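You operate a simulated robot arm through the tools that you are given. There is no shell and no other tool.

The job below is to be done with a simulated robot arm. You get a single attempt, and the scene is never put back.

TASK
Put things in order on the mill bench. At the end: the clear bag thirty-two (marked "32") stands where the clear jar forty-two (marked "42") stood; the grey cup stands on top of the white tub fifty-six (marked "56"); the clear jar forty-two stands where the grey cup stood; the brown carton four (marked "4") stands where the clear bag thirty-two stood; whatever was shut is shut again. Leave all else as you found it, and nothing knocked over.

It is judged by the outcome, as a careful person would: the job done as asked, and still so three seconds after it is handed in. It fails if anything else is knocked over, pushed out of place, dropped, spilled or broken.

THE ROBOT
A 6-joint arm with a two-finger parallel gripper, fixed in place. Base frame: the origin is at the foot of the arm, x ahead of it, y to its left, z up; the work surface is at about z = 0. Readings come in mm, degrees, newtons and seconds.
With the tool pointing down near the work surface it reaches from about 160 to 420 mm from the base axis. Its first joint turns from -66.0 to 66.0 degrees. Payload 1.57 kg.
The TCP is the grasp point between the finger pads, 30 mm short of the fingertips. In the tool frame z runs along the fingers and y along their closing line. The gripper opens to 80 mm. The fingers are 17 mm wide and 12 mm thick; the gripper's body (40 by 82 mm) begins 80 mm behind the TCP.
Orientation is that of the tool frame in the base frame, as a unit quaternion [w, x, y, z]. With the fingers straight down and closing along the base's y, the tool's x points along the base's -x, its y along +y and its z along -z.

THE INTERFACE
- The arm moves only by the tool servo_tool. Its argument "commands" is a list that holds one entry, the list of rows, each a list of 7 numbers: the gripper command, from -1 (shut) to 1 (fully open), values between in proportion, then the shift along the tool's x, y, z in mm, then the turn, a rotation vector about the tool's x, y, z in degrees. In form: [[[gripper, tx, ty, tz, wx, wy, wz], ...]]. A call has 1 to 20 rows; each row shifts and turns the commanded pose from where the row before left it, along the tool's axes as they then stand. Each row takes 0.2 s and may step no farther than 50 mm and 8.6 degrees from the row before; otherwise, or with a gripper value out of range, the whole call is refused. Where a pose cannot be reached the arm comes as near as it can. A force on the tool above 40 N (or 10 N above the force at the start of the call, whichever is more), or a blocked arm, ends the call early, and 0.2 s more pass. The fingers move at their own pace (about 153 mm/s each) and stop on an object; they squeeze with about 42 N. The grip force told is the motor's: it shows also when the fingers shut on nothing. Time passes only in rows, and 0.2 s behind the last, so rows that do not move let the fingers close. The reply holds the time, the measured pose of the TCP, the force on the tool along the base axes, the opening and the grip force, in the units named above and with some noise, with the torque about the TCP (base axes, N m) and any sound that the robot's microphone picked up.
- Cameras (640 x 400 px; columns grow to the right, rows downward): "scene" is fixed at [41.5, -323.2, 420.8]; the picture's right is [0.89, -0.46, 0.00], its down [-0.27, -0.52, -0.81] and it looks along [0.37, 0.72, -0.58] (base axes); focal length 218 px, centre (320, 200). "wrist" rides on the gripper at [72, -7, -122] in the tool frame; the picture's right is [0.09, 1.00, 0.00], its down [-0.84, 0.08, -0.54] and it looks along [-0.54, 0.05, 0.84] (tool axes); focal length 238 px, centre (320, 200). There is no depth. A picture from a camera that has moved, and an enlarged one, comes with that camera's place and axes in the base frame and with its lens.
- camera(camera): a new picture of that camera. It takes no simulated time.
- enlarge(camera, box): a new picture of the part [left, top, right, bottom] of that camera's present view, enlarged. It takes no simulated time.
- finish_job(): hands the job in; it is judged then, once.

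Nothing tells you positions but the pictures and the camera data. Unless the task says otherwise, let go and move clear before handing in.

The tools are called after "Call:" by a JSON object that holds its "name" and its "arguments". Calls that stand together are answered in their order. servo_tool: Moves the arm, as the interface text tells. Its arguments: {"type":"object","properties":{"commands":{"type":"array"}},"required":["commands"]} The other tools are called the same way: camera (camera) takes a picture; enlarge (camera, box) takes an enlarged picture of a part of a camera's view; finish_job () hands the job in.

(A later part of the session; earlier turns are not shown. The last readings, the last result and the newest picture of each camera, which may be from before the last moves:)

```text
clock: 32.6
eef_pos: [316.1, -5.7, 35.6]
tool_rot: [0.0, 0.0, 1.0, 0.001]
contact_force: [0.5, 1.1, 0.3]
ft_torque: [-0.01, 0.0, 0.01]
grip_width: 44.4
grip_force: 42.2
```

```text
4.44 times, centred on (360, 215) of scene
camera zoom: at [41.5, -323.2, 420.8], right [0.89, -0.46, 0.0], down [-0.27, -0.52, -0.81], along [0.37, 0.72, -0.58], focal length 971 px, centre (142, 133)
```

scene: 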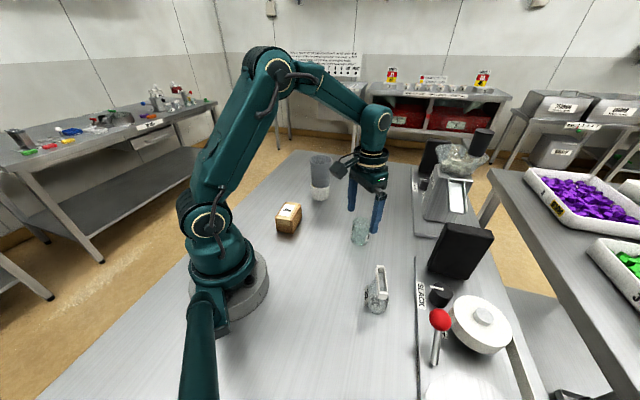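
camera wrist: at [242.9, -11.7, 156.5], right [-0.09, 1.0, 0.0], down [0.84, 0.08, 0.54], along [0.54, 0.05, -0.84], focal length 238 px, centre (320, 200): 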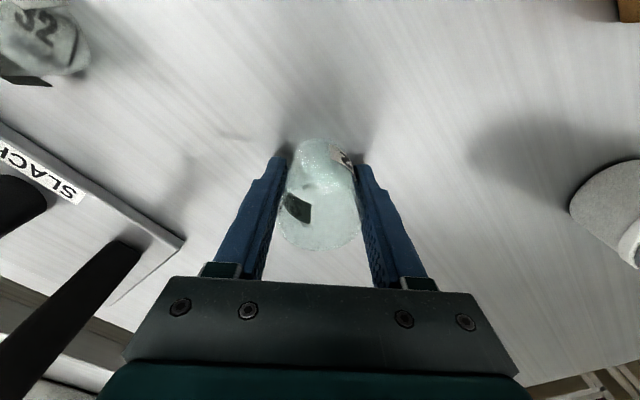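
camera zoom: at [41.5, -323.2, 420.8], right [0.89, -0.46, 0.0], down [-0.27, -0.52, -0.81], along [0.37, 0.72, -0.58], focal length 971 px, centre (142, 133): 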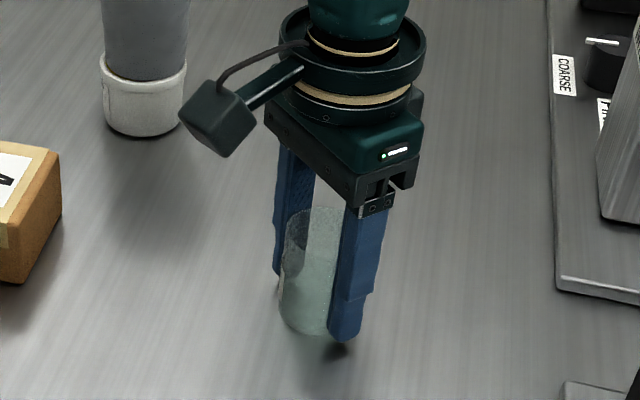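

The jar is gripped at 44 mm; its original place is (316,-6). I lift it and carry it to above the cup's old spot (146,-205).

Call:
{"name": "servo_tool", "arguments": {"commands": [[[-1, 0, 0, -5, 0, 0, 0], [-1, 0, 0, -10, 0, 0, 0], [-1, 0, 0, -20, 0, 0, 0], [-1, 0, 0, -20, 0, 0, 0], [-1, 0, 0, -20, 0, 0, 0], [-1, 0, 0, -20, 0, 0, 0], [-1, 0, 0, -15, 0, 0, 0], [-1, 0, 0, -10, 0, 0, 0], [-1, 0, 0, 0, 0, 0, 0]]]}}

Call:
{"name": "camera", "arguments": {"camera": "scene"}}

Call:
{"name": "camera", "arguments": {"camera": "wrist"}}

```text
clock: 34.6
eef_pos: [316.1, -6.8, 156.3]
tool_rot: [0.001, 0.0, 1.0, 0.0]
contact_force: [-0.6, 0.6, -0.6]
ft_torque: [0.0, 0.0, -0.01]
grip_width: 44.1
grip_force: 41.9
```

```text
taken
```

scene: 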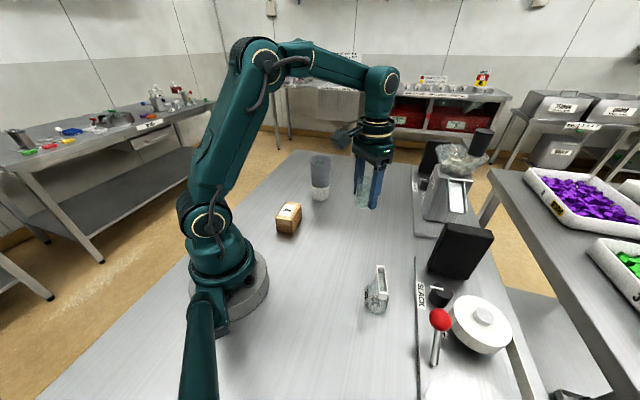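

```text
taken
camera wrist: at [243.4, -12.0, 275.9], right [-0.09, 1.0, 0.0], down [0.84, 0.08, 0.54], along [0.54, 0.05, -0.84], focal length 238 px, centre (320, 200)
```

wrist: 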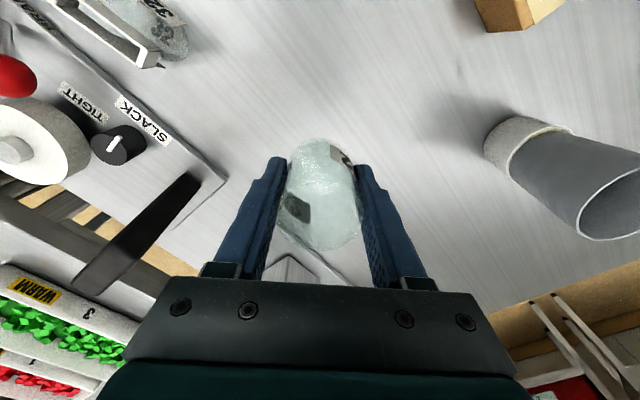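

Call:
{"name": "servo_tool", "arguments": {"commands": [[[-1, 7.1, -8.3, 0, 0, 0, 0], [-1, 14.17, -16.6, 0, 0, 0, 0], [-1, 14.17, -16.6, 0, 0, 0, 0], [-1, 14.17, -16.6, 0, 0, 0, 0], [-1, 14.17, -16.6, 0, 0, 0, 0], [-1, 14.17, -16.6, 0, 0, 0, 0], [-1, 14.17, -16.6, 0, 0, 0, 0], [-1, 14.17, -16.6, 0, 0, 0, 0], [-1, 14.17, -16.6, 0, 0, 0, 0], [-1, 14.17, -16.6, 0, 0, 0, 0], [-1, 14.17, -16.6, 0, 0, 0, 0], [-1, 14.17, -16.6, 0, 0, 0, 0], [-1, 7.1, -8.3, 0, 0, 0, 0], [-1, 0, 0, 0, 0, 0, 0]]]}}

Call:
{"name": "camera", "arguments": {"camera": "scene"}}

Call:
{"name": "camera", "arguments": {"camera": "wrist"}}

```text
clock: 37.6
eef_pos: [145.9, -205.9, 155.4]
tool_rot: [0.0, -0.002, 1.0, 0.0]
contact_force: [0.3, -0.7, -1.0]
ft_torque: [0.01, -0.02, 0.02]
grip_width: 44.0
grip_force: 42.3
```

```text
taken
```

scene: 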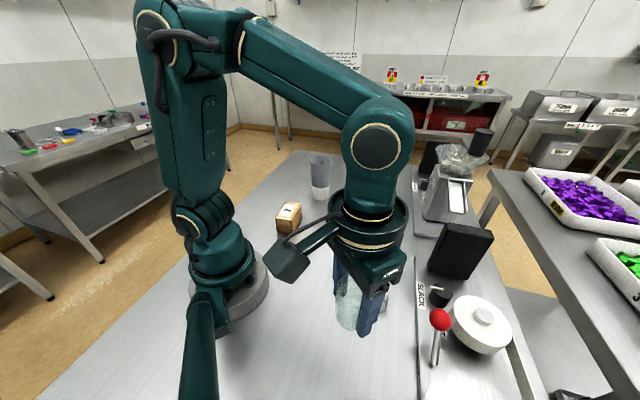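

```text
taken
camera wrist: at [73.0, -211.8, 275.4], right [-0.09, 1.0, 0.0], down [0.84, 0.08, 0.54], along [0.54, 0.05, -0.84], focal length 238 px, centre (320, 200)
```

wrist: 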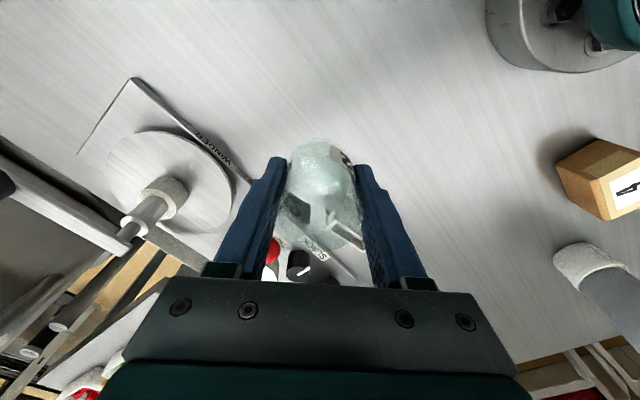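

I'm over the cup's former place. I lower the jar, slowing near the bench.

Call:
{"name": "servo_tool", "arguments": {"commands": [[[-1, 0, 0, 10, 0, 0, 0], [-1, 0, 0, 20, 0, 0, 0], [-1, 0, 0, 20, 0, 0, 0], [-1, 0, 0, 20, 0, 0, 0], [-1, 0, 0, 20, 0, 0, 0], [-1, 0, 0, 15, 0, 0, 0], [-1, 0, 0, 8, 0, 0, 0], [-1, 0, 0, 4, 0, 0, 0], [-1, 0, 0, 1, 0, 0, 0], [-1, 0, 0, 0, 0, 0, 0]]]}}

Call:
{"name": "servo_tool", "arguments": {"commands": [[[-1, 0, 0, 1, 0, 0, 0], [-1, 0, 0, 0, 0, 0, 0]]]}}

Call:
{"name": "servo_tool", "arguments": {"commands": [[[-1, 0, 0, 0.7, 0, 0, 0], [-1, 0, 0, 0, 0, 0, 0]]]}}

Call:
{"name": "enlarge", "arguments": {"camera": "scene", "box": [300, 240, 440, 380]}}

```text
clock: 39.8
eef_pos: [146.3, -205.7, 36.6]
tool_rot: [0.0, 0.0, 1.0, 0.0]
contact_force: [0.1, -0.1, -0.3]
ft_torque: [0.02, 0.01, 0.01]
grip_width: 44.1
grip_force: 41.6
```

```text
clock: 40.4
eef_pos: [146.1, -206.2, 35.8]
tool_rot: [0.0, 0.0, 1.0, 0.0]
contact_force: [-0.9, 1.9, 8.4]
ft_torque: [0.05, -0.03, -0.01]
grip_width: 44.4
grip_force: 42.2
```

```text
clock: 41.0
eef_pos: [146.4, -206.3, 35.3]
tool_rot: [0.001, -0.001, 1.0, -0.001]
contact_force: [-2.1, 1.5, 27.7]
ft_torque: [0.1, -0.03, 0.03]
grip_width: 44.0
grip_force: 42.0
```

```text
2.86 times, centred on (370, 310) of scene
camera zoom: at [41.4, -323.2, 420.8], right [0.89, -0.46, 0.0], down [-0.27, -0.52, -0.81], along [0.37, 0.72, -0.58], focal length 624 px, centre (177, -114)
```

zoom: 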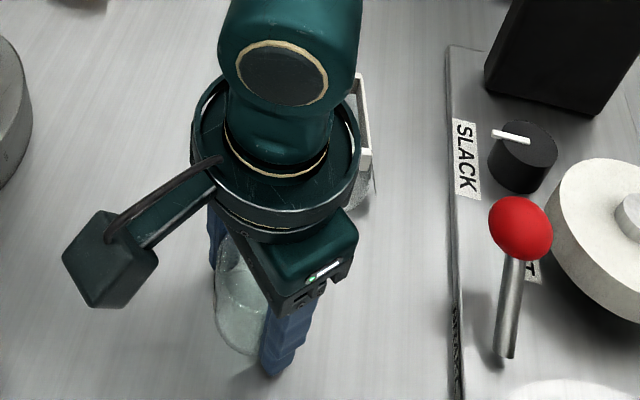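

The jar is on the bench (27 N contact). I ease off 1 mm and release slowly, then rise.

Call:
{"name": "servo_tool", "arguments": {"commands": [[[-1, 0, 0, -0.8, 0, 0, 0], [0.12, 0, 0, 0, 0, 0, 0], [0.2, 0, 0, 0, 0, 0, 0], [0.4, 0, 0, 0, 0, 0, 0], [0.8, 0, 0, 0, 0, 0, 0], [1, 0, 0, 0, 0, 0, 0], [1, 0, 0, -10, 0, 0, 0], [1, 0, 0, -20, 0, 0, 0], [1, 0, 0, -20, 0, 0, 0], [1, 0, 0, -20, 0, 0, 0], [1, 0, 0, -20, 0, 0, 0], [1, 0, 0, -20, 0, 0, 0], [1, 0, 0, -10, 0, 0, 0], [1, 0, 0, 0, 0, 0, 0]]]}}

Call:
{"name": "camera", "arguments": {"camera": "scene"}}

Call:
{"name": "camera", "arguments": {"camera": "wrist"}}

Call:
{"name": "enlarge", "arguments": {"camera": "wrist", "box": [270, 80, 430, 280]}}

```text
clock: 44.0
eef_pos: [145.8, -204.1, 156.7]
tool_rot: [0.0, 0.0, 1.0, 0.0]
contact_force: [-0.1, 0.1, 0.0]
ft_torque: [-0.03, -0.05, 0.01]
grip_width: 79.9
grip_force: 0.0
```

```text
taken
```

scene: 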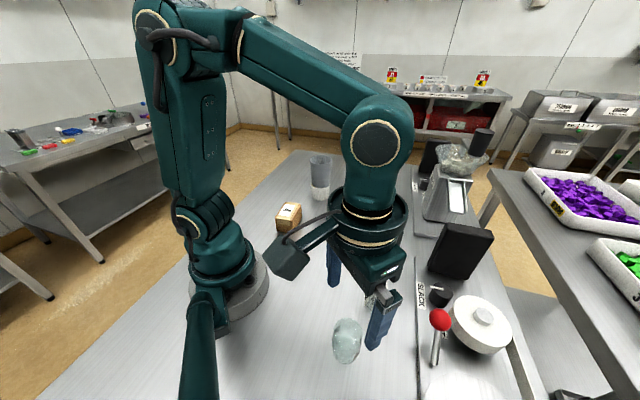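

```text
taken
camera wrist: at [73.4, -210.4, 276.9], right [-0.09, 1.0, 0.0], down [0.84, 0.08, 0.54], along [0.54, 0.05, -0.84], focal length 238 px, centre (320, 200)
```

wrist: 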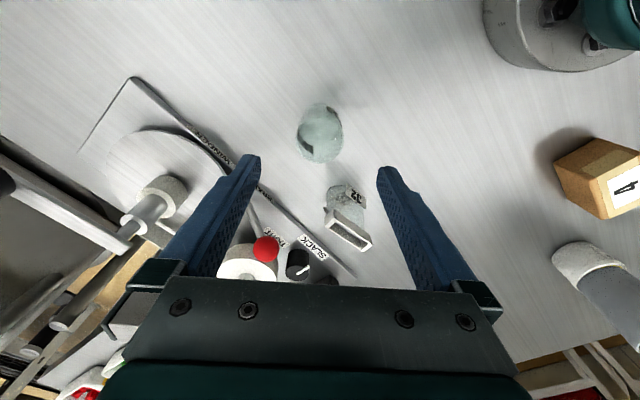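

```text
2.00 times, centred on (350, 180) of wrist
camera zoom: at [73.4, -210.4, 276.9], right [-0.09, 1.0, 0.0], down [0.84, 0.08, 0.54], along [0.54, 0.05, -0.84], focal length 477 px, centre (260, 240)
```

zoom: 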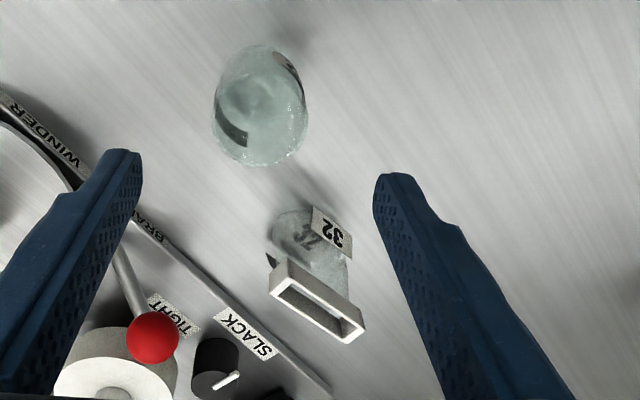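

The jar now stands in the cup's old place. The bag has a white rectangular mouth frame on top, long side about 57° in the base frame; I'll move above it and turn the gripper so it closes across the thin side.

Call:
{"name": "servo_tool", "arguments": {"commands": [[[1, -10, 4, -10, 0, 0, 0], [1, -20, 8, -10, 0, 0, 0], [1, -20, 8.5, -8, 0, 0, 0], [1, -20, 8.5, -6, 0, 0, 0], [1, -20, 8.5, 0, 0, 0, 0], [1, -8, 3, 0, 0, 0, 0], [1, 0, 0, 0, 0, 0, -8.14], [1, 0, 0, 0, 0, 0, -8.14], [1, 0, 0, 0, 0, 0, -8.14], [1, 0, 0, 0, 0, 0, -8.14], [1, 0, 0, 0, 0, 0, -8.14], [1, 0, 0, 0, 0, 0, -8.14], [1, 0, 0, 0, 0, 0, -8.14], [1, 0, 0, 0, 0, 0, 0]]]}}

Call:
{"name": "camera", "arguments": {"camera": "wrist"}}

Call:
{"name": "camera", "arguments": {"camera": "scene"}}

Call:
{"name": "enlarge", "arguments": {"camera": "wrist", "box": [240, 60, 400, 200]}}

```text
clock: 47.0
eef_pos: [244.9, -164.3, 189.5]
tool_rot: [0.0, -0.479, 0.878, 0.0]
contact_force: [0.4, -0.3, 0.8]
ft_torque: [-0.01, 0.01, 0.03]
grip_width: 79.9
grip_force: 0.0
```

```text
taken
camera wrist: at [209.8, -228.1, 310.7], right [-0.89, 0.46, 0.0], down [0.39, 0.74, 0.54], along [0.25, 0.48, -0.84], focal length 238 px, centre (320, 200)
```

wrist: 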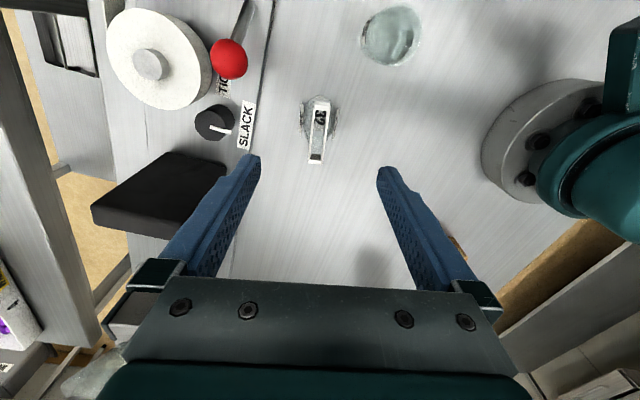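

```text
taken
```

scene: 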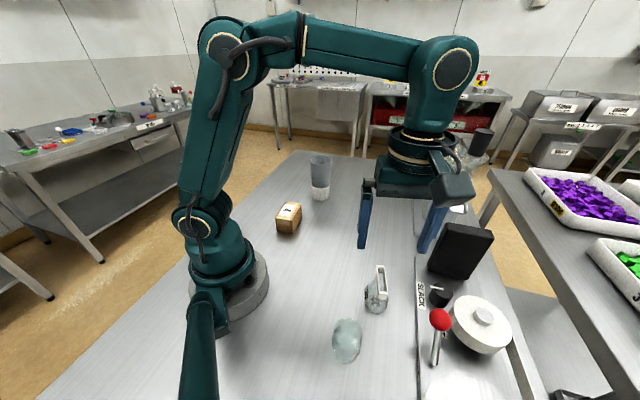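

```text
2.86 times, centred on (320, 130) of wrist
camera zoom: at [209.8, -228.1, 310.7], right [-0.89, 0.46, 0.0], down [0.39, 0.74, 0.54], along [0.25, 0.48, -0.84], focal length 681 px, centre (320, 400)
```

zoom: 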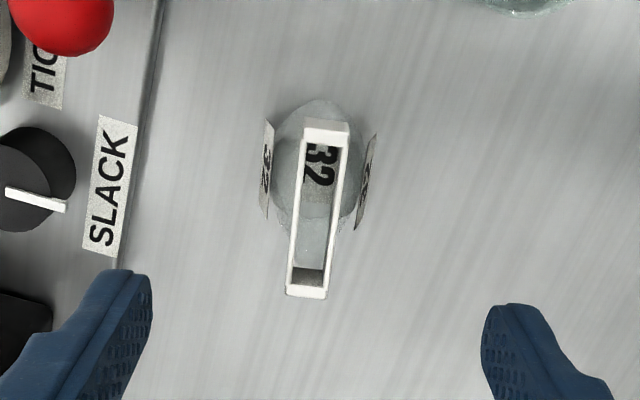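

The bag's mouth frame is thin (about 14 mm) and the body widens to about 40 mm at the base. I want a sharper look at the frame's height before gripping it.

Call:
{"name": "enlarge", "arguments": {"camera": "scene", "box": [350, 255, 410, 325]}}

Call:
{"name": "enlarge", "arguments": {"camera": "wrist", "box": [290, 80, 350, 180]}}

```text
5.71 times, centred on (380, 290) of scene
camera zoom: at [41.5, -323.2, 420.8], right [0.89, -0.46, 0.0], down [-0.27, -0.52, -0.81], along [0.37, 0.72, -0.58], focal length 1248 px, centre (-23, -314)
```

zoom: 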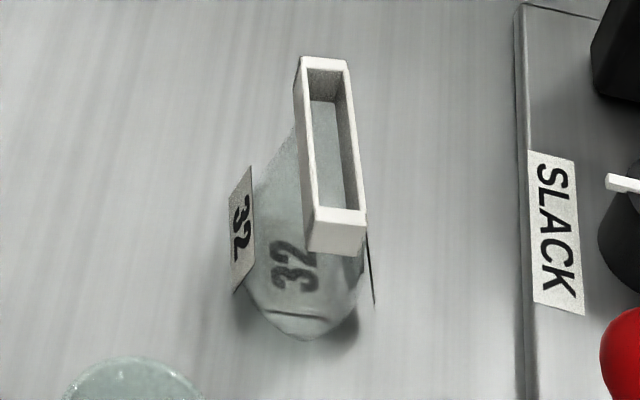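

```text
4.00 times, centred on (320, 130) of wrist
camera zoom: at [209.8, -228.1, 310.7], right [-0.89, 0.46, 0.0], down [0.39, 0.74, 0.54], along [0.25, 0.48, -0.84], focal length 953 px, centre (320, 480)
```

zoom: 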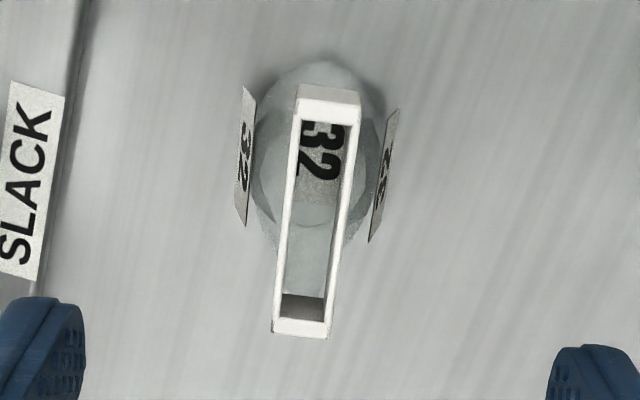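

The frame is about 61 × 14 mm, from roughly z=61 to 76, centred 3 mm ahead of the tool. I'll descend so the fingertips take only the frame, then close gently.

Call:
{"name": "servo_tool", "arguments": {"commands": [[[1, -3, 0, 10, 0, 0, 0], [1, 0, 0, 20, 0, 0, 0], [1, 0, 0, 20, 0, 0, 0], [1, 0, 0, 20, 0, 0, 0], [1, 0, 0, 15, 0, 0, 0], [1, 0, 0, 10, 0, 0, 0], [1, 0, 0, 5, 0, 0, 0], [1, 0, 0, 0, 0, 0, 0]]]}}

Call:
{"name": "camera", "arguments": {"camera": "wrist"}}

Call:
{"name": "enlarge", "arguments": {"camera": "scene", "box": [320, 210, 440, 330]}}

```text
clock: 48.8
eef_pos: [245.7, -162.3, 91.5]
tool_rot: [-0.001, -0.476, 0.879, 0.0]
contact_force: [0.2, 1.0, 0.2]
ft_torque: [0.03, 0.0, 0.01]
grip_width: 80.0
grip_force: 0.1
```

```text
taken
camera wrist: at [211.3, -225.4, 211.1], right [-0.89, 0.46, 0.0], down [0.39, 0.74, 0.54], along [0.25, 0.48, -0.84], focal length 238 px, centre (320, 200)
```

wrist: 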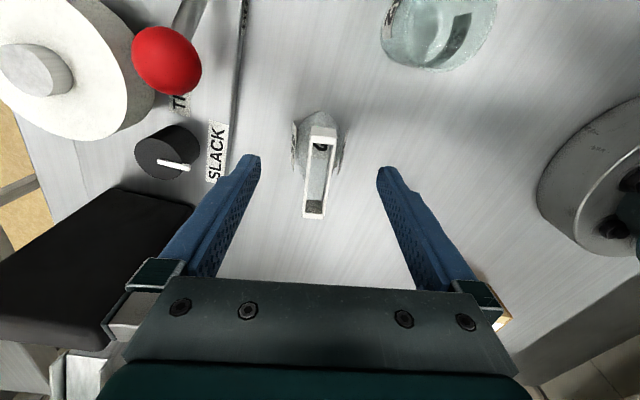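

```text
3.33 times, centred on (380, 270) of scene
camera zoom: at [41.5, -323.2, 420.8], right [0.89, -0.46, 0.0], down [-0.27, -0.52, -0.81], along [0.37, 0.72, -0.58], focal length 728 px, centre (120, -33)
```

zoom: 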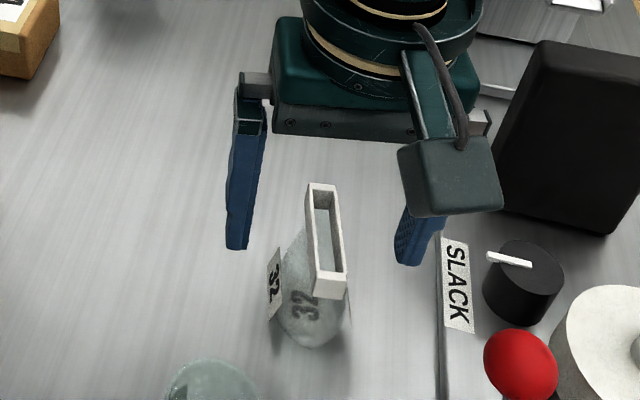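

Call:
{"name": "enlarge", "arguments": {"camera": "wrist", "box": [270, 100, 370, 230]}}

```text
3.08 times, centred on (320, 165) of wrist
camera zoom: at [211.3, -225.4, 211.1], right [-0.89, 0.46, 0.0], down [0.39, 0.74, 0.54], along [0.25, 0.48, -0.84], focal length 733 px, centre (320, 308)
```

zoom: 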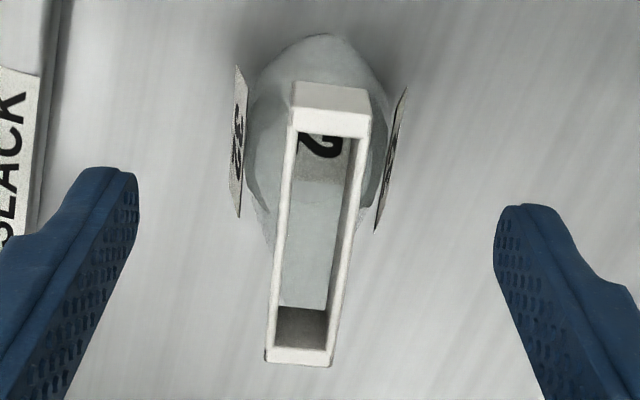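

The frame spans roughly z=56–74. I lower 3 mm more and close on it.

Call:
{"name": "servo_tool", "arguments": {"commands": [[[1, -2, 0, 3, 0, 0, 0], [0.6, 0, 0, 0, 0, 0, 0], [0.2, 0, 0, 0, 0, 0, 0], [-0.2, 0, 0, 0, 0, 0, 0], [-0.5, 0, 0, 0, 0, 0, 0], [-1, 0, 0, 0, 0, 0, 0], [-1, 0, 0, 0, 0, 0, 0], [-1, 0, 0, 0, 0, 0, 0]]]}}

Call:
{"name": "camera", "arguments": {"camera": "wrist"}}

Call:
{"name": "enlarge", "arguments": {"camera": "scene", "box": [320, 210, 440, 330]}}

```text
clock: 50.6
eef_pos: [248.2, -161.2, 87.1]
tool_rot: [0.0, -0.477, 0.879, 0.0]
contact_force: [-0.3, 1.5, 3.3]
ft_torque: [-0.06, 0.03, 0.03]
grip_width: 15.6
grip_force: 31.2
```

```text
taken
camera wrist: at [212.7, -224.4, 208.7], right [-0.89, 0.46, 0.0], down [0.39, 0.74, 0.54], along [0.25, 0.48, -0.84], focal length 238 px, centre (320, 200)
```

wrist: 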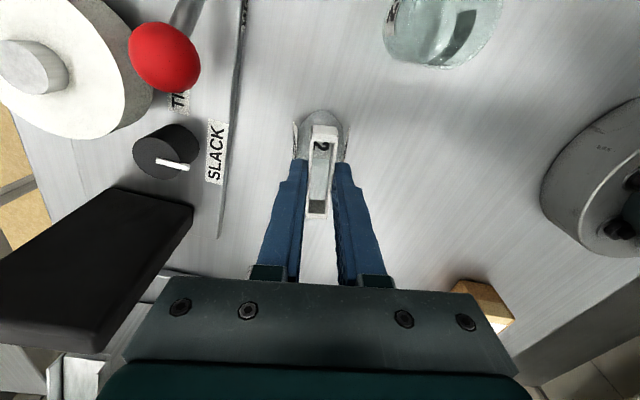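

```text
3.33 times, centred on (380, 270) of scene
camera zoom: at [41.4, -323.2, 420.8], right [0.89, -0.46, 0.0], down [-0.27, -0.52, -0.81], along [0.37, 0.72, -0.58], focal length 728 px, centre (120, -33)
```

zoom: 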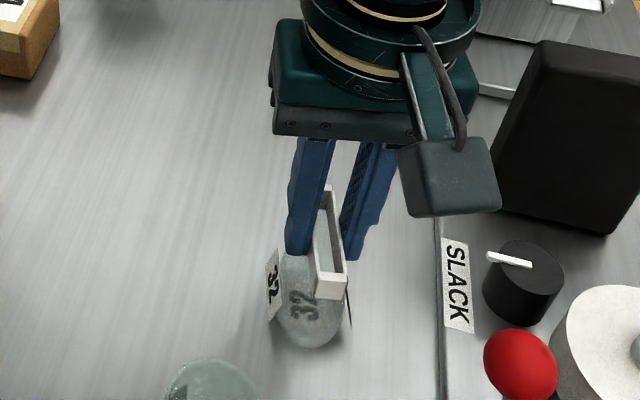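

The fingers stopped at 15.6 mm on the frame. I let the grip settle, then lift a little to test it.

Call:
{"name": "servo_tool", "arguments": {"commands": [[[-1, 0, 0, 0, 0, 0, 0], [-1, 0, 0, 0, 0, 0, 0]]]}}

Call:
{"name": "servo_tool", "arguments": {"commands": [[[-1, 0, 0, -2, 0, 0, 0], [-1, 0, 0, -3, 0, 0, 0], [-1, 0, 0, -5, 0, 0, 0], [-1, 0, 0, 0, 0, 0, 0]]]}}

Call:
{"name": "camera", "arguments": {"camera": "wrist"}}

Call:
{"name": "enlarge", "arguments": {"camera": "scene", "box": [320, 210, 440, 330]}}

```text
clock: 51.2
eef_pos: [247.9, -161.7, 87.3]
tool_rot: [0.0, -0.477, 0.879, 0.0]
contact_force: [0.4, 0.0, 5.8]
ft_torque: [-0.12, 0.09, 0.0]
grip_width: 15.6
grip_force: 30.7
```

```text
clock: 52.2
eef_pos: [246.5, -161.2, 95.3]
tool_rot: [0.0, -0.478, 0.879, 0.0]
contact_force: [0.6, -0.8, -1.0]
ft_torque: [-0.02, 0.02, -0.03]
grip_width: 15.4
grip_force: 31.1
```

```text
taken
camera wrist: at [212.9, -224.0, 217.8], right [-0.89, 0.46, 0.0], down [0.39, 0.74, 0.54], along [0.25, 0.48, -0.84], focal length 238 px, centre (320, 200)
```

wrist: 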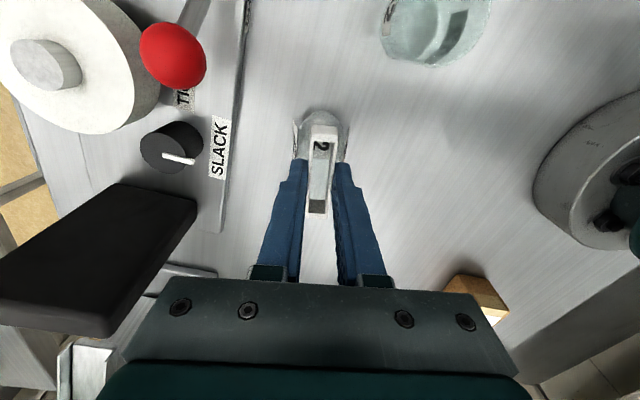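

```text
3.33 times, centred on (380, 270) of scene
camera zoom: at [41.5, -323.2, 420.8], right [0.89, -0.46, 0.0], down [-0.27, -0.52, -0.81], along [0.37, 0.72, -0.58], focal length 728 px, centre (120, -33)
```

zoom: 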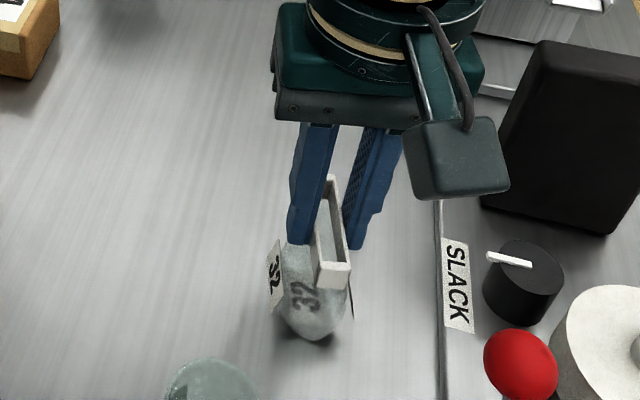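

The bag lifts with the grip and stays upright. Now I raise it and carry it to above the jar's old place (316,-6).

Call:
{"name": "servo_tool", "arguments": {"commands": [[[-1, 0, 0, -10, 0, 0, 0], [-1, 0, 0, -20, 0, 0, 0], [-1, 0, 0, -20, 0, 0, 0], [-1, 0, 0, -10, 0, 0, 0], [-1, -8.4, 1.35, 0, 0, 0, 0], [-1, -16.79, 2.7, 0, 0, 0, 0], [-1, -16.79, 2.7, 0, 0, 0, 0], [-1, -16.79, 2.7, 0, 0, 0, 0], [-1, -16.79, 2.7, 0, 0, 0, 0], [-1, -16.79, 2.7, 0, 0, 0, 0], [-1, -16.79, 2.7, 0, 0, 0, 0], [-1, -16.79, 2.7, 0, 0, 0, 0], [-1, -16.79, 2.7, 0, 0, 0, 0], [-1, -16.79, 2.7, 0, 0, 0, 0], [-1, -8.4, 1.35, 0, 0, 0, 0], [-1, 0, 0, 0, 0, 0, 0]]]}}

Call:
{"name": "camera", "arguments": {"camera": "scene"}}

Call:
{"name": "camera", "arguments": {"camera": "wrist"}}

Call:
{"name": "enlarge", "arguments": {"camera": "scene", "box": [310, 130, 430, 250]}}

```text
clock: 55.6
eef_pos: [315.9, -4.9, 156.3]
tool_rot: [-0.001, -0.477, 0.879, 0.0]
contact_force: [-0.5, -0.8, -0.2]
ft_torque: [-0.02, 0.01, 0.0]
grip_width: 15.1
grip_force: 30.8
```

```text
taken
```

scene: 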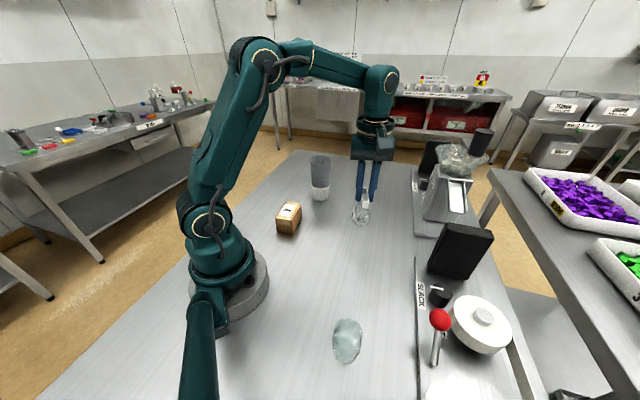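

```text
taken
camera wrist: at [281.6, -68.2, 277.3], right [-0.89, 0.47, 0.0], down [0.39, 0.74, 0.54], along [0.25, 0.48, -0.84], focal length 238 px, centre (320, 200)
```

wrist: 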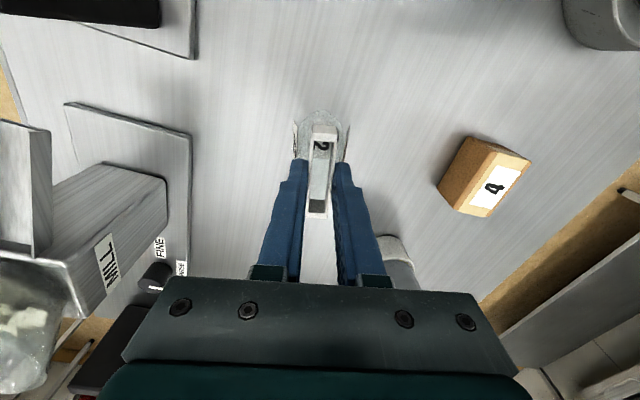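

```text
3.33 times, centred on (370, 190) of scene
camera zoom: at [41.5, -323.2, 420.8], right [0.89, -0.46, 0.0], down [-0.27, -0.52, -0.81], along [0.37, 0.72, -0.58], focal length 728 px, centre (153, 233)
```

zoom: 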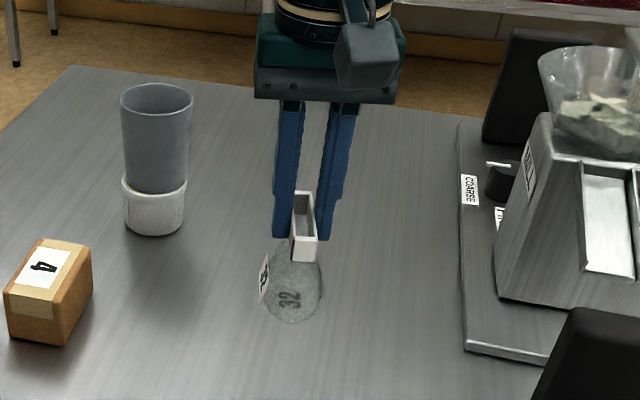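

The bag hangs above the jar's old spot. I lower it, slowing down near the bench.

Call:
{"name": "servo_tool", "arguments": {"commands": [[[-1, 0, 0, 10, 0, 0, 0], [-1, 0, 0, 15, 0, 0, 0], [-1, 0, 0, 15, 0, 0, 0], [-1, 0, 0, 12, 0, 0, 0], [-1, 0, 0, 8, 0, 0, 0], [-1, 0, 0, 4, 0, 0, 0], [-1, 0, 0, 2, 0, 0, 0], [-1, 0, 0, 0, 0, 0, 0]]]}}

Call:
{"name": "servo_tool", "arguments": {"commands": [[[-1, 0, 0, 1, 0, 0, 0], [-1, 0, 0, 1, 0, 0, 0]]]}}

Call:
{"name": "enlarge", "arguments": {"camera": "scene", "box": [310, 160, 410, 260]}}

Call:
{"name": "enlarge", "arguments": {"camera": "wrist", "box": [270, 80, 370, 230]}}

```text
clock: 57.4
eef_pos: [316.0, -5.3, 91.4]
tool_rot: [0.0, -0.476, 0.879, 0.0]
contact_force: [-0.6, -0.4, 0.0]
ft_torque: [0.02, -0.01, 0.02]
grip_width: 14.8
grip_force: 31.2
```

```text
clock: 58.0
eef_pos: [315.8, -6.2, 88.6]
tool_rot: [0.0, -0.476, 0.879, -0.002]
contact_force: [-1.2, -0.8, 6.7]
ft_torque: [-0.11, 0.12, 0.03]
grip_width: 15.1
grip_force: 30.5
```

```text
4.00 times, centred on (360, 210) of scene
camera zoom: at [41.4, -323.2, 420.8], right [0.89, -0.46, 0.0], down [-0.27, -0.52, -0.81], along [0.37, 0.72, -0.58], focal length 874 px, centre (160, 160)
```

zoom: 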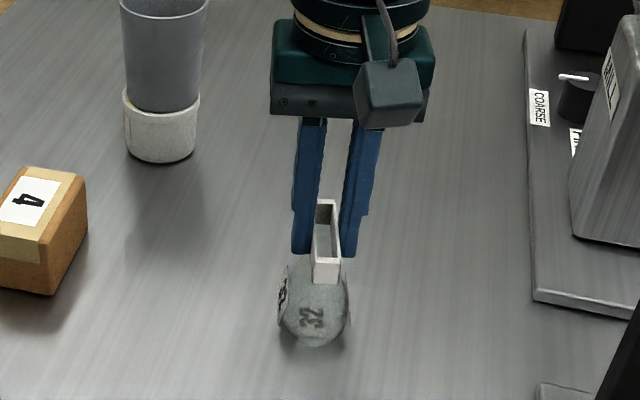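

```text
2.67 times, centred on (320, 155) of wrist
camera zoom: at [281.1, -67.9, 209.7], right [-0.89, 0.46, 0.0], down [0.39, 0.74, 0.54], along [0.25, 0.48, -0.84], focal length 636 px, centre (320, 320)
```

zoom: 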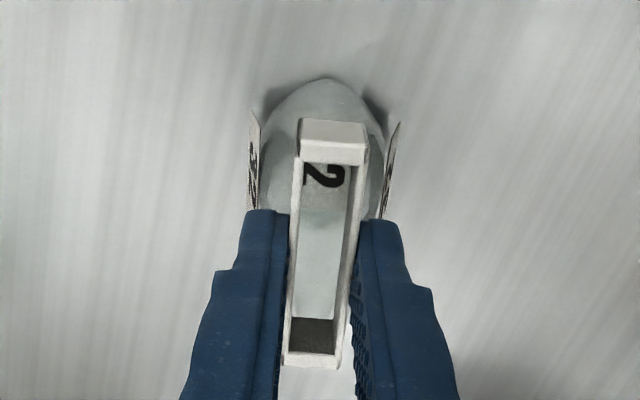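

Call:
{"name": "servo_tool", "arguments": {"commands": [[[-1, 0, 0, 0.8, 0, 0, 0], [-1, 0, 0, 0, 0, 0, 0]]]}}

Call:
{"name": "enlarge", "arguments": {"camera": "scene", "box": [335, 200, 385, 260]}}

```text
clock: 58.6
eef_pos: [316.3, -4.8, 88.2]
tool_rot: [0.001, -0.477, 0.879, 0.0]
contact_force: [-4.6, 3.3, 27.1]
ft_torque: [-0.16, 0.36, -0.02]
grip_width: 14.7
grip_force: 31.1
```

```text
6.67 times, centred on (360, 230) of scene
camera zoom: at [41.4, -323.2, 420.8], right [0.89, -0.46, 0.0], down [-0.27, -0.52, -0.81], along [0.37, 0.72, -0.58], focal length 1456 px, centre (53, 0)
```

zoom: 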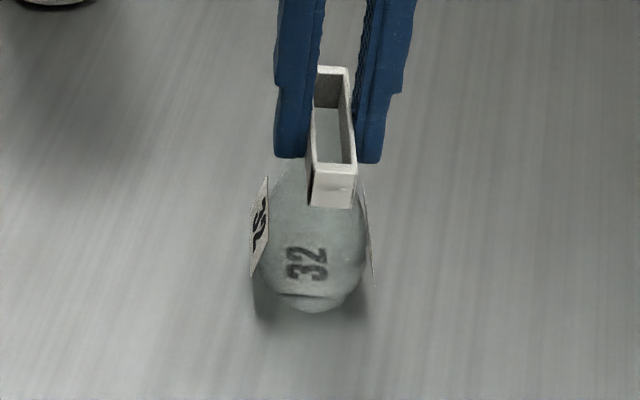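

The bag is on the bench with no visible tilt. I ease off slightly and open slowly, then look before rising.

Call:
{"name": "servo_tool", "arguments": {"commands": [[[-1, 0, 0, -0.8, 0, 0, 0], [-0.6, 0, 0, 0, 0, 0, 0], [-0.5, 0, 0, 0, 0, 0, 0], [-0.3, 0, 0, 0, 0, 0, 0], [0.1, 0, 0, 0, 0, 0, 0], [0.4, 0, 0, 0, 0, 0, 0], [0.4, 0, 0, 0, 0, 0, 0]]]}}

Call:
{"name": "enlarge", "arguments": {"camera": "scene", "box": [310, 160, 410, 260]}}

Call:
{"name": "enlarge", "arguments": {"camera": "wrist", "box": [270, 80, 370, 230]}}

```text
clock: 60.2
eef_pos: [316.8, -4.8, 88.8]
tool_rot: [0.001, -0.477, 0.879, 0.0]
contact_force: [-0.5, 0.1, 0.0]
ft_torque: [-0.02, -0.02, 0.03]
grip_width: 56.0
grip_force: 0.1
```

```text
4.00 times, centred on (360, 210) of scene
camera zoom: at [41.5, -323.2, 420.8], right [0.89, -0.46, 0.0], down [-0.27, -0.52, -0.81], along [0.37, 0.72, -0.58], focal length 874 px, centre (160, 160)
```

zoom: 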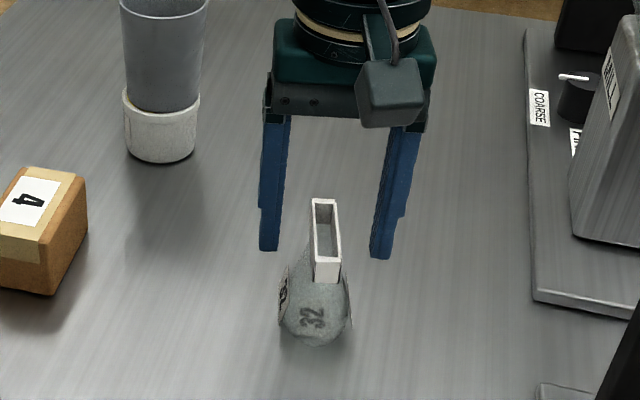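

```text
2.67 times, centred on (320, 155) of wrist
camera zoom: at [281.9, -67.9, 209.8], right [-0.89, 0.46, 0.0], down [0.39, 0.74, 0.54], along [0.25, 0.48, -0.84], focal length 636 px, centre (320, 320)
```

zoom: 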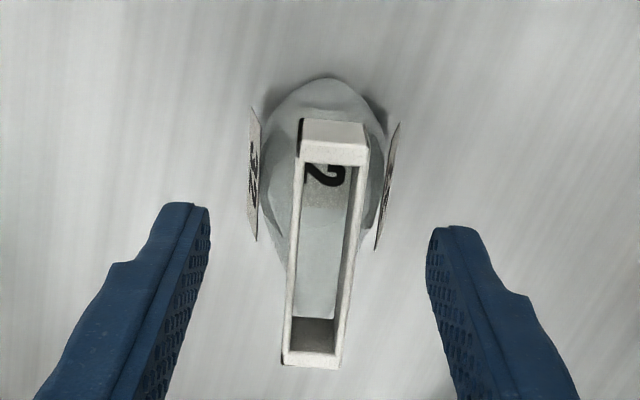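

The bag stands free in the jar's place. I rise straight up, then go to above the carton for a close look.

Call:
{"name": "servo_tool", "arguments": {"commands": [[[0.4, 0, 0, -10, 0, 0, 0], [0.4, 0, 0, -20, 0, 0, 0], [0.4, 0, 0, -20, 0, 0, 0], [0.4, 0, 0, -20, 0, 0, 0], [1, 0, 0, -20, 0, 0, 0], [1, -3.9, 19.3, 0, 0, 0, 0], [1, -3.9, 19.3, 0, 0, 0, 0], [1, -3.9, 19.3, 0, 0, 0, 0], [1, -3.9, 19.3, 0, 0, 0, 0], [1, -3.9, 19.3, 0, 0, 0, 0], [1, -3.9, 19.3, 0, 0, 0, 0], [1, -3.9, 19.3, 0, 0, 0, 0], [1, -3.9, 19.3, 0, 0, 0, 0], [1, -3.9, 19.3, 0, 0, 0, 0], [1, -3.9, 19.3, 0, 0, 0, 0], [1, 0, 0, 0, 0, 0, 0]]]}}

Call:
{"name": "camera", "arguments": {"camera": "scene"}}

Call:
{"name": "camera", "arguments": {"camera": "wrist"}}

Call:
{"name": "enlarge", "arguments": {"camera": "wrist", "box": [240, 60, 400, 200]}}

```text
clock: 63.6
eef_pos: [174.3, 131.9, 179.6]
tool_rot: [0.001, -0.476, 0.879, 0.0]
contact_force: [-0.1, 0.1, 0.0]
ft_torque: [-0.01, 0.04, 0.0]
grip_width: 79.9
grip_force: 0.1
```

```text
taken
```

scene: 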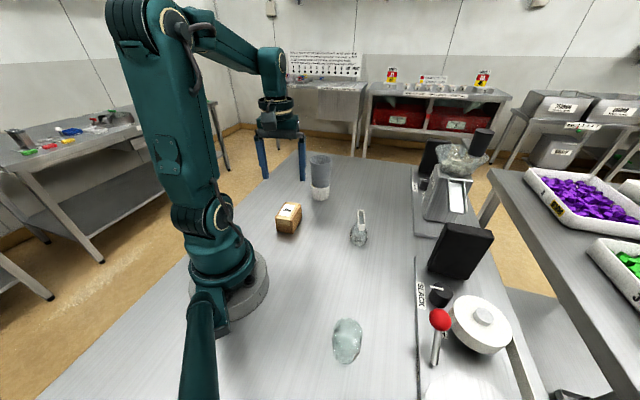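

```text
taken
camera wrist: at [140.2, 69.5, 299.8], right [-0.89, 0.47, 0.0], down [0.39, 0.74, 0.54], along [0.25, 0.48, -0.84], focal length 238 px, centre (320, 200)
```

wrist: 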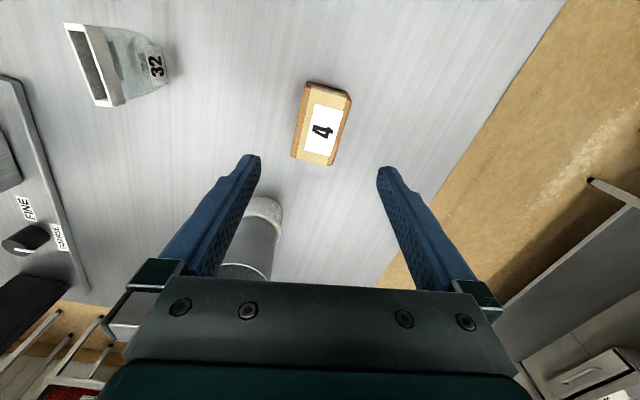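

```text
2.86 times, centred on (320, 130) of wrist
camera zoom: at [140.2, 69.5, 299.8], right [-0.89, 0.47, 0.0], down [0.39, 0.74, 0.54], along [0.25, 0.48, -0.84], focal length 681 px, centre (320, 400)
```

zoom: 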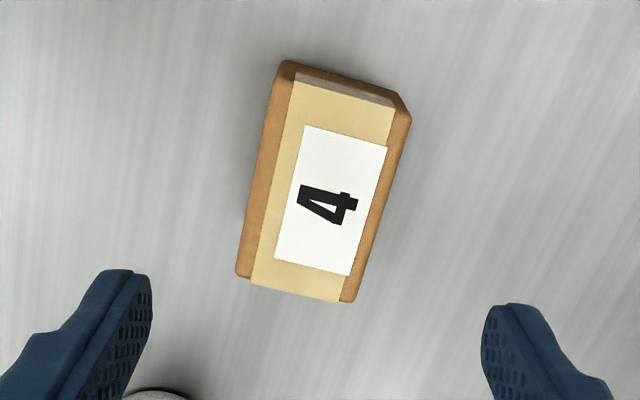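

The carton measures about 75 × 44 × 46 mm, centred under the tool, turned 9.5° from the gripper. I'll turn to match and descend partway.

Call:
{"name": "servo_tool", "arguments": {"commands": [[[1, -1, 1.2, 0, 0, 0, 0], [1, 0, 0, 0, 0, 0, 4.75], [1, 0, 0, 0, 0, 0, 4.75], [1, 0, 0, 20, 0, 0, 0], [1, 0, 0, 20, 0, 0, 0], [1, 0, 0, 20, 0, 0, 0], [1, 0, 0, 20, 0, 0, 0], [1, 0, 0, 0, 0, 0, 0]]]}}

Call:
{"name": "camera", "arguments": {"camera": "wrist"}}

Call:
{"name": "enlarge", "arguments": {"camera": "wrist", "box": [240, 80, 400, 220]}}

Call:
{"name": "camera", "arguments": {"camera": "scene"}}

```text
clock: 65.4
eef_pos: [174.9, 134.1, 98.1]
tool_rot: [0.0, -0.402, 0.916, 0.0]
contact_force: [0.0, -0.1, 0.5]
ft_torque: [-0.03, -0.01, -0.03]
grip_width: 79.8
grip_force: 0.1
```

```text
taken
camera wrist: at [130.7, 77.3, 219.4], right [-0.8, 0.6, 0.0], down [0.51, 0.67, 0.54], along [0.33, 0.43, -0.84], focal length 238 px, centre (320, 200)
```

wrist: 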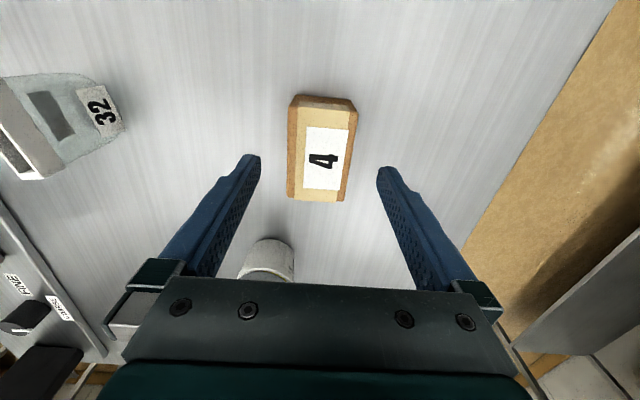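

```text
2.86 times, centred on (320, 150) of wrist
camera zoom: at [130.7, 77.3, 219.4], right [-0.8, 0.6, 0.0], down [0.51, 0.67, 0.54], along [0.33, 0.43, -0.84], focal length 681 px, centre (320, 343)
```

zoom: 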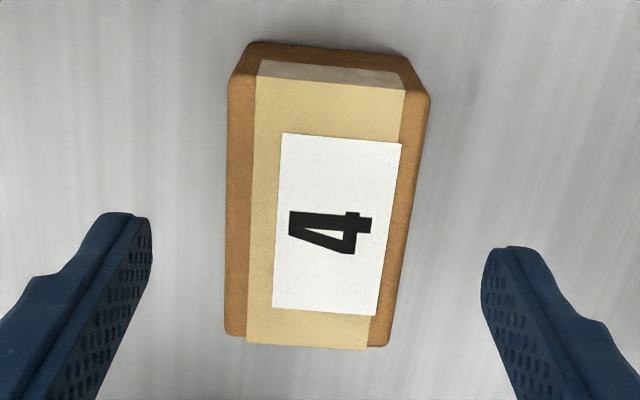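

```text
taken
```

scene: 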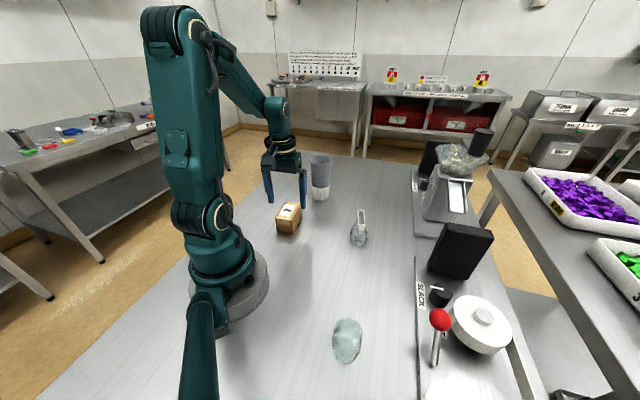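

Alignment is good. I descend to grasp height and close on the carton.

Call:
{"name": "servo_tool", "arguments": {"commands": [[[1, -1.5, 0, 20, 0, 0, 0], [1, 0, 0, 20, 0, 0, 0], [1, 0, 0, 15, 0, 0, 0], [1, 0, 0, 7, 0, 0, 0], [1, 0, 0, 0, 0, 0, 0], [0.5, 0, 0, 0, 0, 0, 0], [0.25, 0, 0, 0, 0, 0, 0], [-1, 0, 0, 0, 0, 0, 0], [-1, 0, 0, 0, 0, 0, 0], [-1, 0, 0, 0, 0, 0, 0]]]}}

Call:
{"name": "camera", "arguments": {"camera": "wrist"}}

Call:
{"name": "camera", "arguments": {"camera": "scene"}}

```text
clock: 67.6
eef_pos: [176.3, 134.4, 36.3]
tool_rot: [0.0, -0.403, 0.915, 0.0]
contact_force: [0.8, -0.3, 1.1]
ft_torque: [0.0, -0.01, -0.04]
grip_width: 49.3
grip_force: 41.9
```

```text
taken
camera wrist: at [132.2, 79.3, 157.9], right [-0.8, 0.6, 0.0], down [0.51, 0.67, 0.54], along [0.33, 0.43, -0.84], focal length 238 px, centre (320, 200)
```

wrist: 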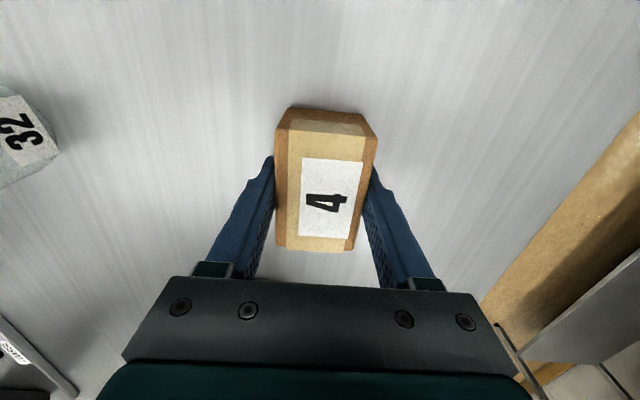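

```text
taken
```

scene: 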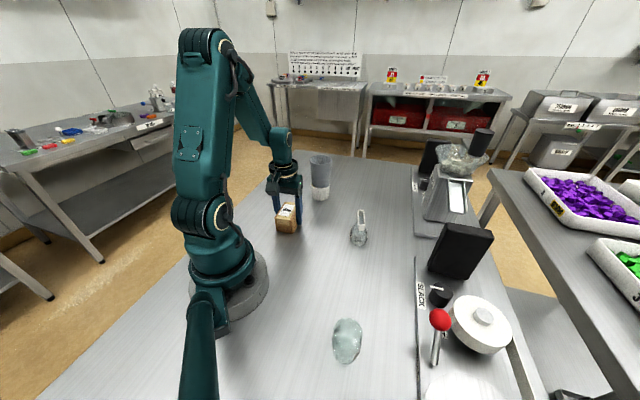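

The carton is gripped at 49 mm. I lift it well clear and carry it to above the bag's old place (246,-163).

Call:
{"name": "servo_tool", "arguments": {"commands": [[[-1, 0, 0, -5, 0, 0, 0], [-1, 0, 0, -10, 0, 0, 0], [-1, 0, 0, -20, 0, 0, 0], [-1, 0, 0, -20, 0, 0, 0], [-1, 0, 0, -20, 0, 0, 0], [-1, 0, 0, -20, 0, 0, 0], [-1, 0, 0, -9, 0, 0, 0], [-1, 0, 0, 0, 0, 0, 0]]]}}

Call:
{"name": "camera", "arguments": {"camera": "wrist"}}

Call:
{"name": "camera", "arguments": {"camera": "scene"}}

```text
clock: 69.4
eef_pos: [174.9, 136.1, 142.2]
tool_rot: [0.0, -0.403, 0.915, 0.0]
contact_force: [0.1, -0.3, -0.6]
ft_torque: [0.01, -0.01, -0.01]
grip_width: 49.7
grip_force: 42.1
```

```text
taken
camera wrist: at [130.7, 78.8, 262.8], right [-0.8, 0.6, 0.0], down [0.51, 0.67, 0.54], along [0.33, 0.43, -0.84], focal length 238 px, centre (320, 200)
```

wrist: 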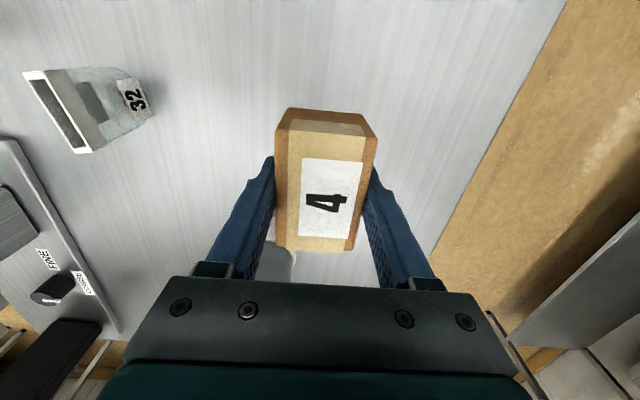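

```text
taken
```

scene: 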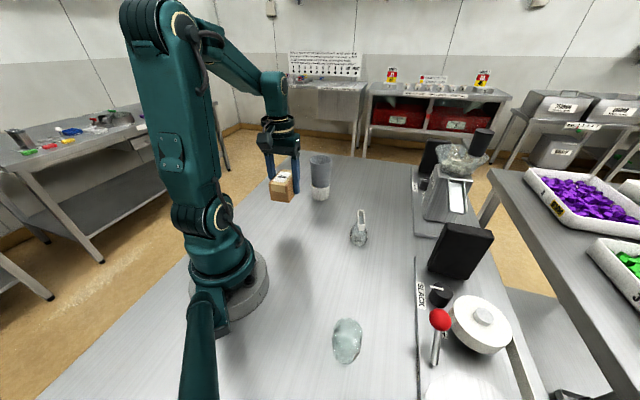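

Call:
{"name": "servo_tool", "arguments": {"commands": [[[-1, 6.15, -9.03, 0, 0, 0, 0], [-1, 12.31, -18.07, 0, 0, 0, 0], [-1, 12.31, -18.07, 0, 0, 0, 0], [-1, 12.31, -18.07, 0, 0, 0, 0], [-1, 12.31, -18.07, 0, 0, 0, 0], [-1, 12.31, -18.07, 0, 0, 0, 0], [-1, 12.31, -18.07, 0, 0, 0, 0], [-1, 12.31, -18.07, 0, 0, 0, 0], [-1, 12.31, -18.07, 0, 0, 0, 0], [-1, 12.31, -18.07, 0, 0, 0, 0], [-1, 12.31, -18.07, 0, 0, 0, 0], [-1, 12.31, -18.07, 0, 0, 0, 0], [-1, 12.31, -18.07, 0, 0, 0, 0], [-1, 12.31, -18.07, 0, 0, 0, 0], [-1, 6.15, -9.03, 0, 0, 0, 0], [-1, 0, 0, 0, 0, 0, 0]]]}}

Call:
{"name": "camera", "arguments": {"camera": "scene"}}

Call:
{"name": "camera", "arguments": {"camera": "wrist"}}

```text
clock: 72.8
eef_pos: [247.6, -162.9, 140.9]
tool_rot: [0.0, -0.403, 0.915, 0.0]
contact_force: [-0.5, -0.7, -2.2]
ft_torque: [0.02, -0.02, 0.01]
grip_width: 49.7
grip_force: 41.7
```

```text
taken
```

scene: 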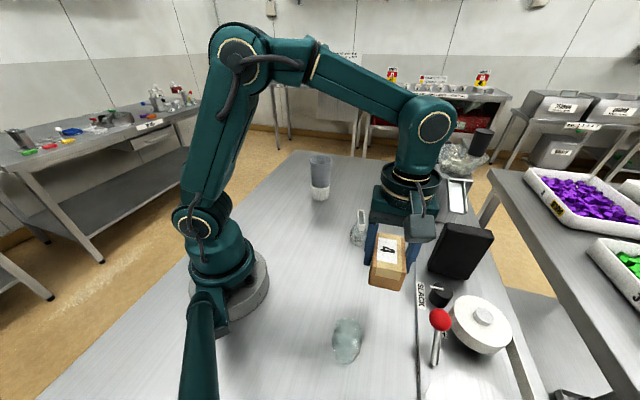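

```text
taken
camera wrist: at [202.3, -219.1, 261.6], right [-0.8, 0.6, 0.0], down [0.51, 0.67, 0.54], along [0.33, 0.43, -0.84], focal length 238 px, centre (320, 200)
```

wrist: 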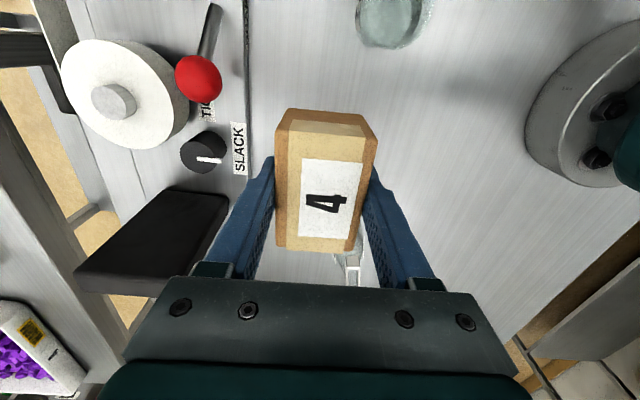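

I'm over the bag's former place. I lower the carton carefully to the bench.

Call:
{"name": "servo_tool", "arguments": {"commands": [[[-1, 0, 0, 10, 0, 0, 0], [-1, 0, 0, 20, 0, 0, 0], [-1, 0, 0, 20, 0, 0, 0], [-1, 0, 0, 20, 0, 0, 0], [-1, 0, 0, 15, 0, 0, 0], [-1, 0, 0, 10, 0, 0, 0], [-1, 0, 0, 5, 0, 0, 0], [-1, 0, 0, 2, 0, 0, 0], [-1, 0, 0, 0, 0, 0, 0]]]}}

Call:
{"name": "servo_tool", "arguments": {"commands": [[[-1, 0, 0, 1, 0, 0, 0], [-1, 0, 0, 0, 0, 0, 0]]]}}

Call:
{"name": "servo_tool", "arguments": {"commands": [[[-1, 0, 0, 0.8, 0, 0, 0], [-1, 0, 0, 0, 0, 0, 0]]]}}

Call:
{"name": "enlarge", "arguments": {"camera": "scene", "box": [320, 210, 440, 330]}}

```text
clock: 74.8
eef_pos: [245.7, -162.7, 39.2]
tool_rot: [-0.001, -0.403, 0.915, 0.0]
contact_force: [0.0, -1.2, -1.3]
ft_torque: [0.0, -0.02, 0.01]
grip_width: 49.7
grip_force: 42.1
```

```text
clock: 75.4
eef_pos: [246.8, -162.9, 38.3]
tool_rot: [0.001, -0.403, 0.915, 0.0]
contact_force: [0.7, 0.4, -0.7]
ft_torque: [0.02, -0.01, -0.02]
grip_width: 49.5
grip_force: 42.1
```

```text
clock: 76.0
eef_pos: [245.4, -162.3, 36.4]
tool_rot: [0.001, -0.402, 0.915, 0.0]
contact_force: [0.4, 0.0, -1.8]
ft_torque: [-0.02, 0.0, 0.01]
grip_width: 49.5
grip_force: 42.1
```

```text
3.33 times, centred on (380, 270) of scene
camera zoom: at [41.5, -323.2, 420.8], right [0.89, -0.46, 0.0], down [-0.27, -0.52, -0.81], along [0.37, 0.72, -0.58], focal length 728 px, centre (120, -33)
```

zoom: 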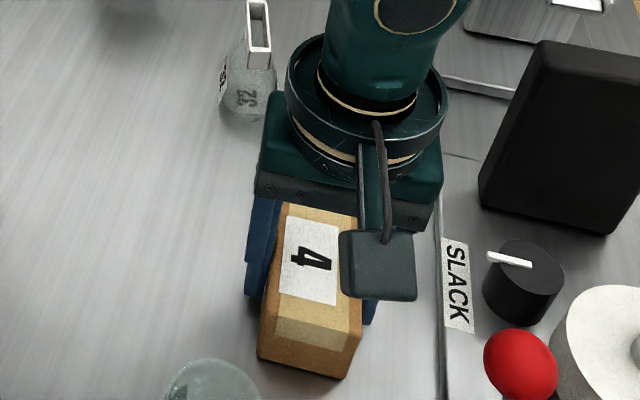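

Call:
{"name": "servo_tool", "arguments": {"commands": [[[-1, 0, 0, 0.6, 0, 0, 0], [-1, 0, 0, 0, 0, 0, 0]]]}}

```text
clock: 76.6
eef_pos: [247.2, -161.7, 36.2]
tool_rot: [0.0, -0.403, 0.915, 0.001]
contact_force: [-7.4, 1.8, 21.2]
ft_torque: [0.24, 0.1, -0.02]
grip_width: 49.5
grip_force: 41.9
```

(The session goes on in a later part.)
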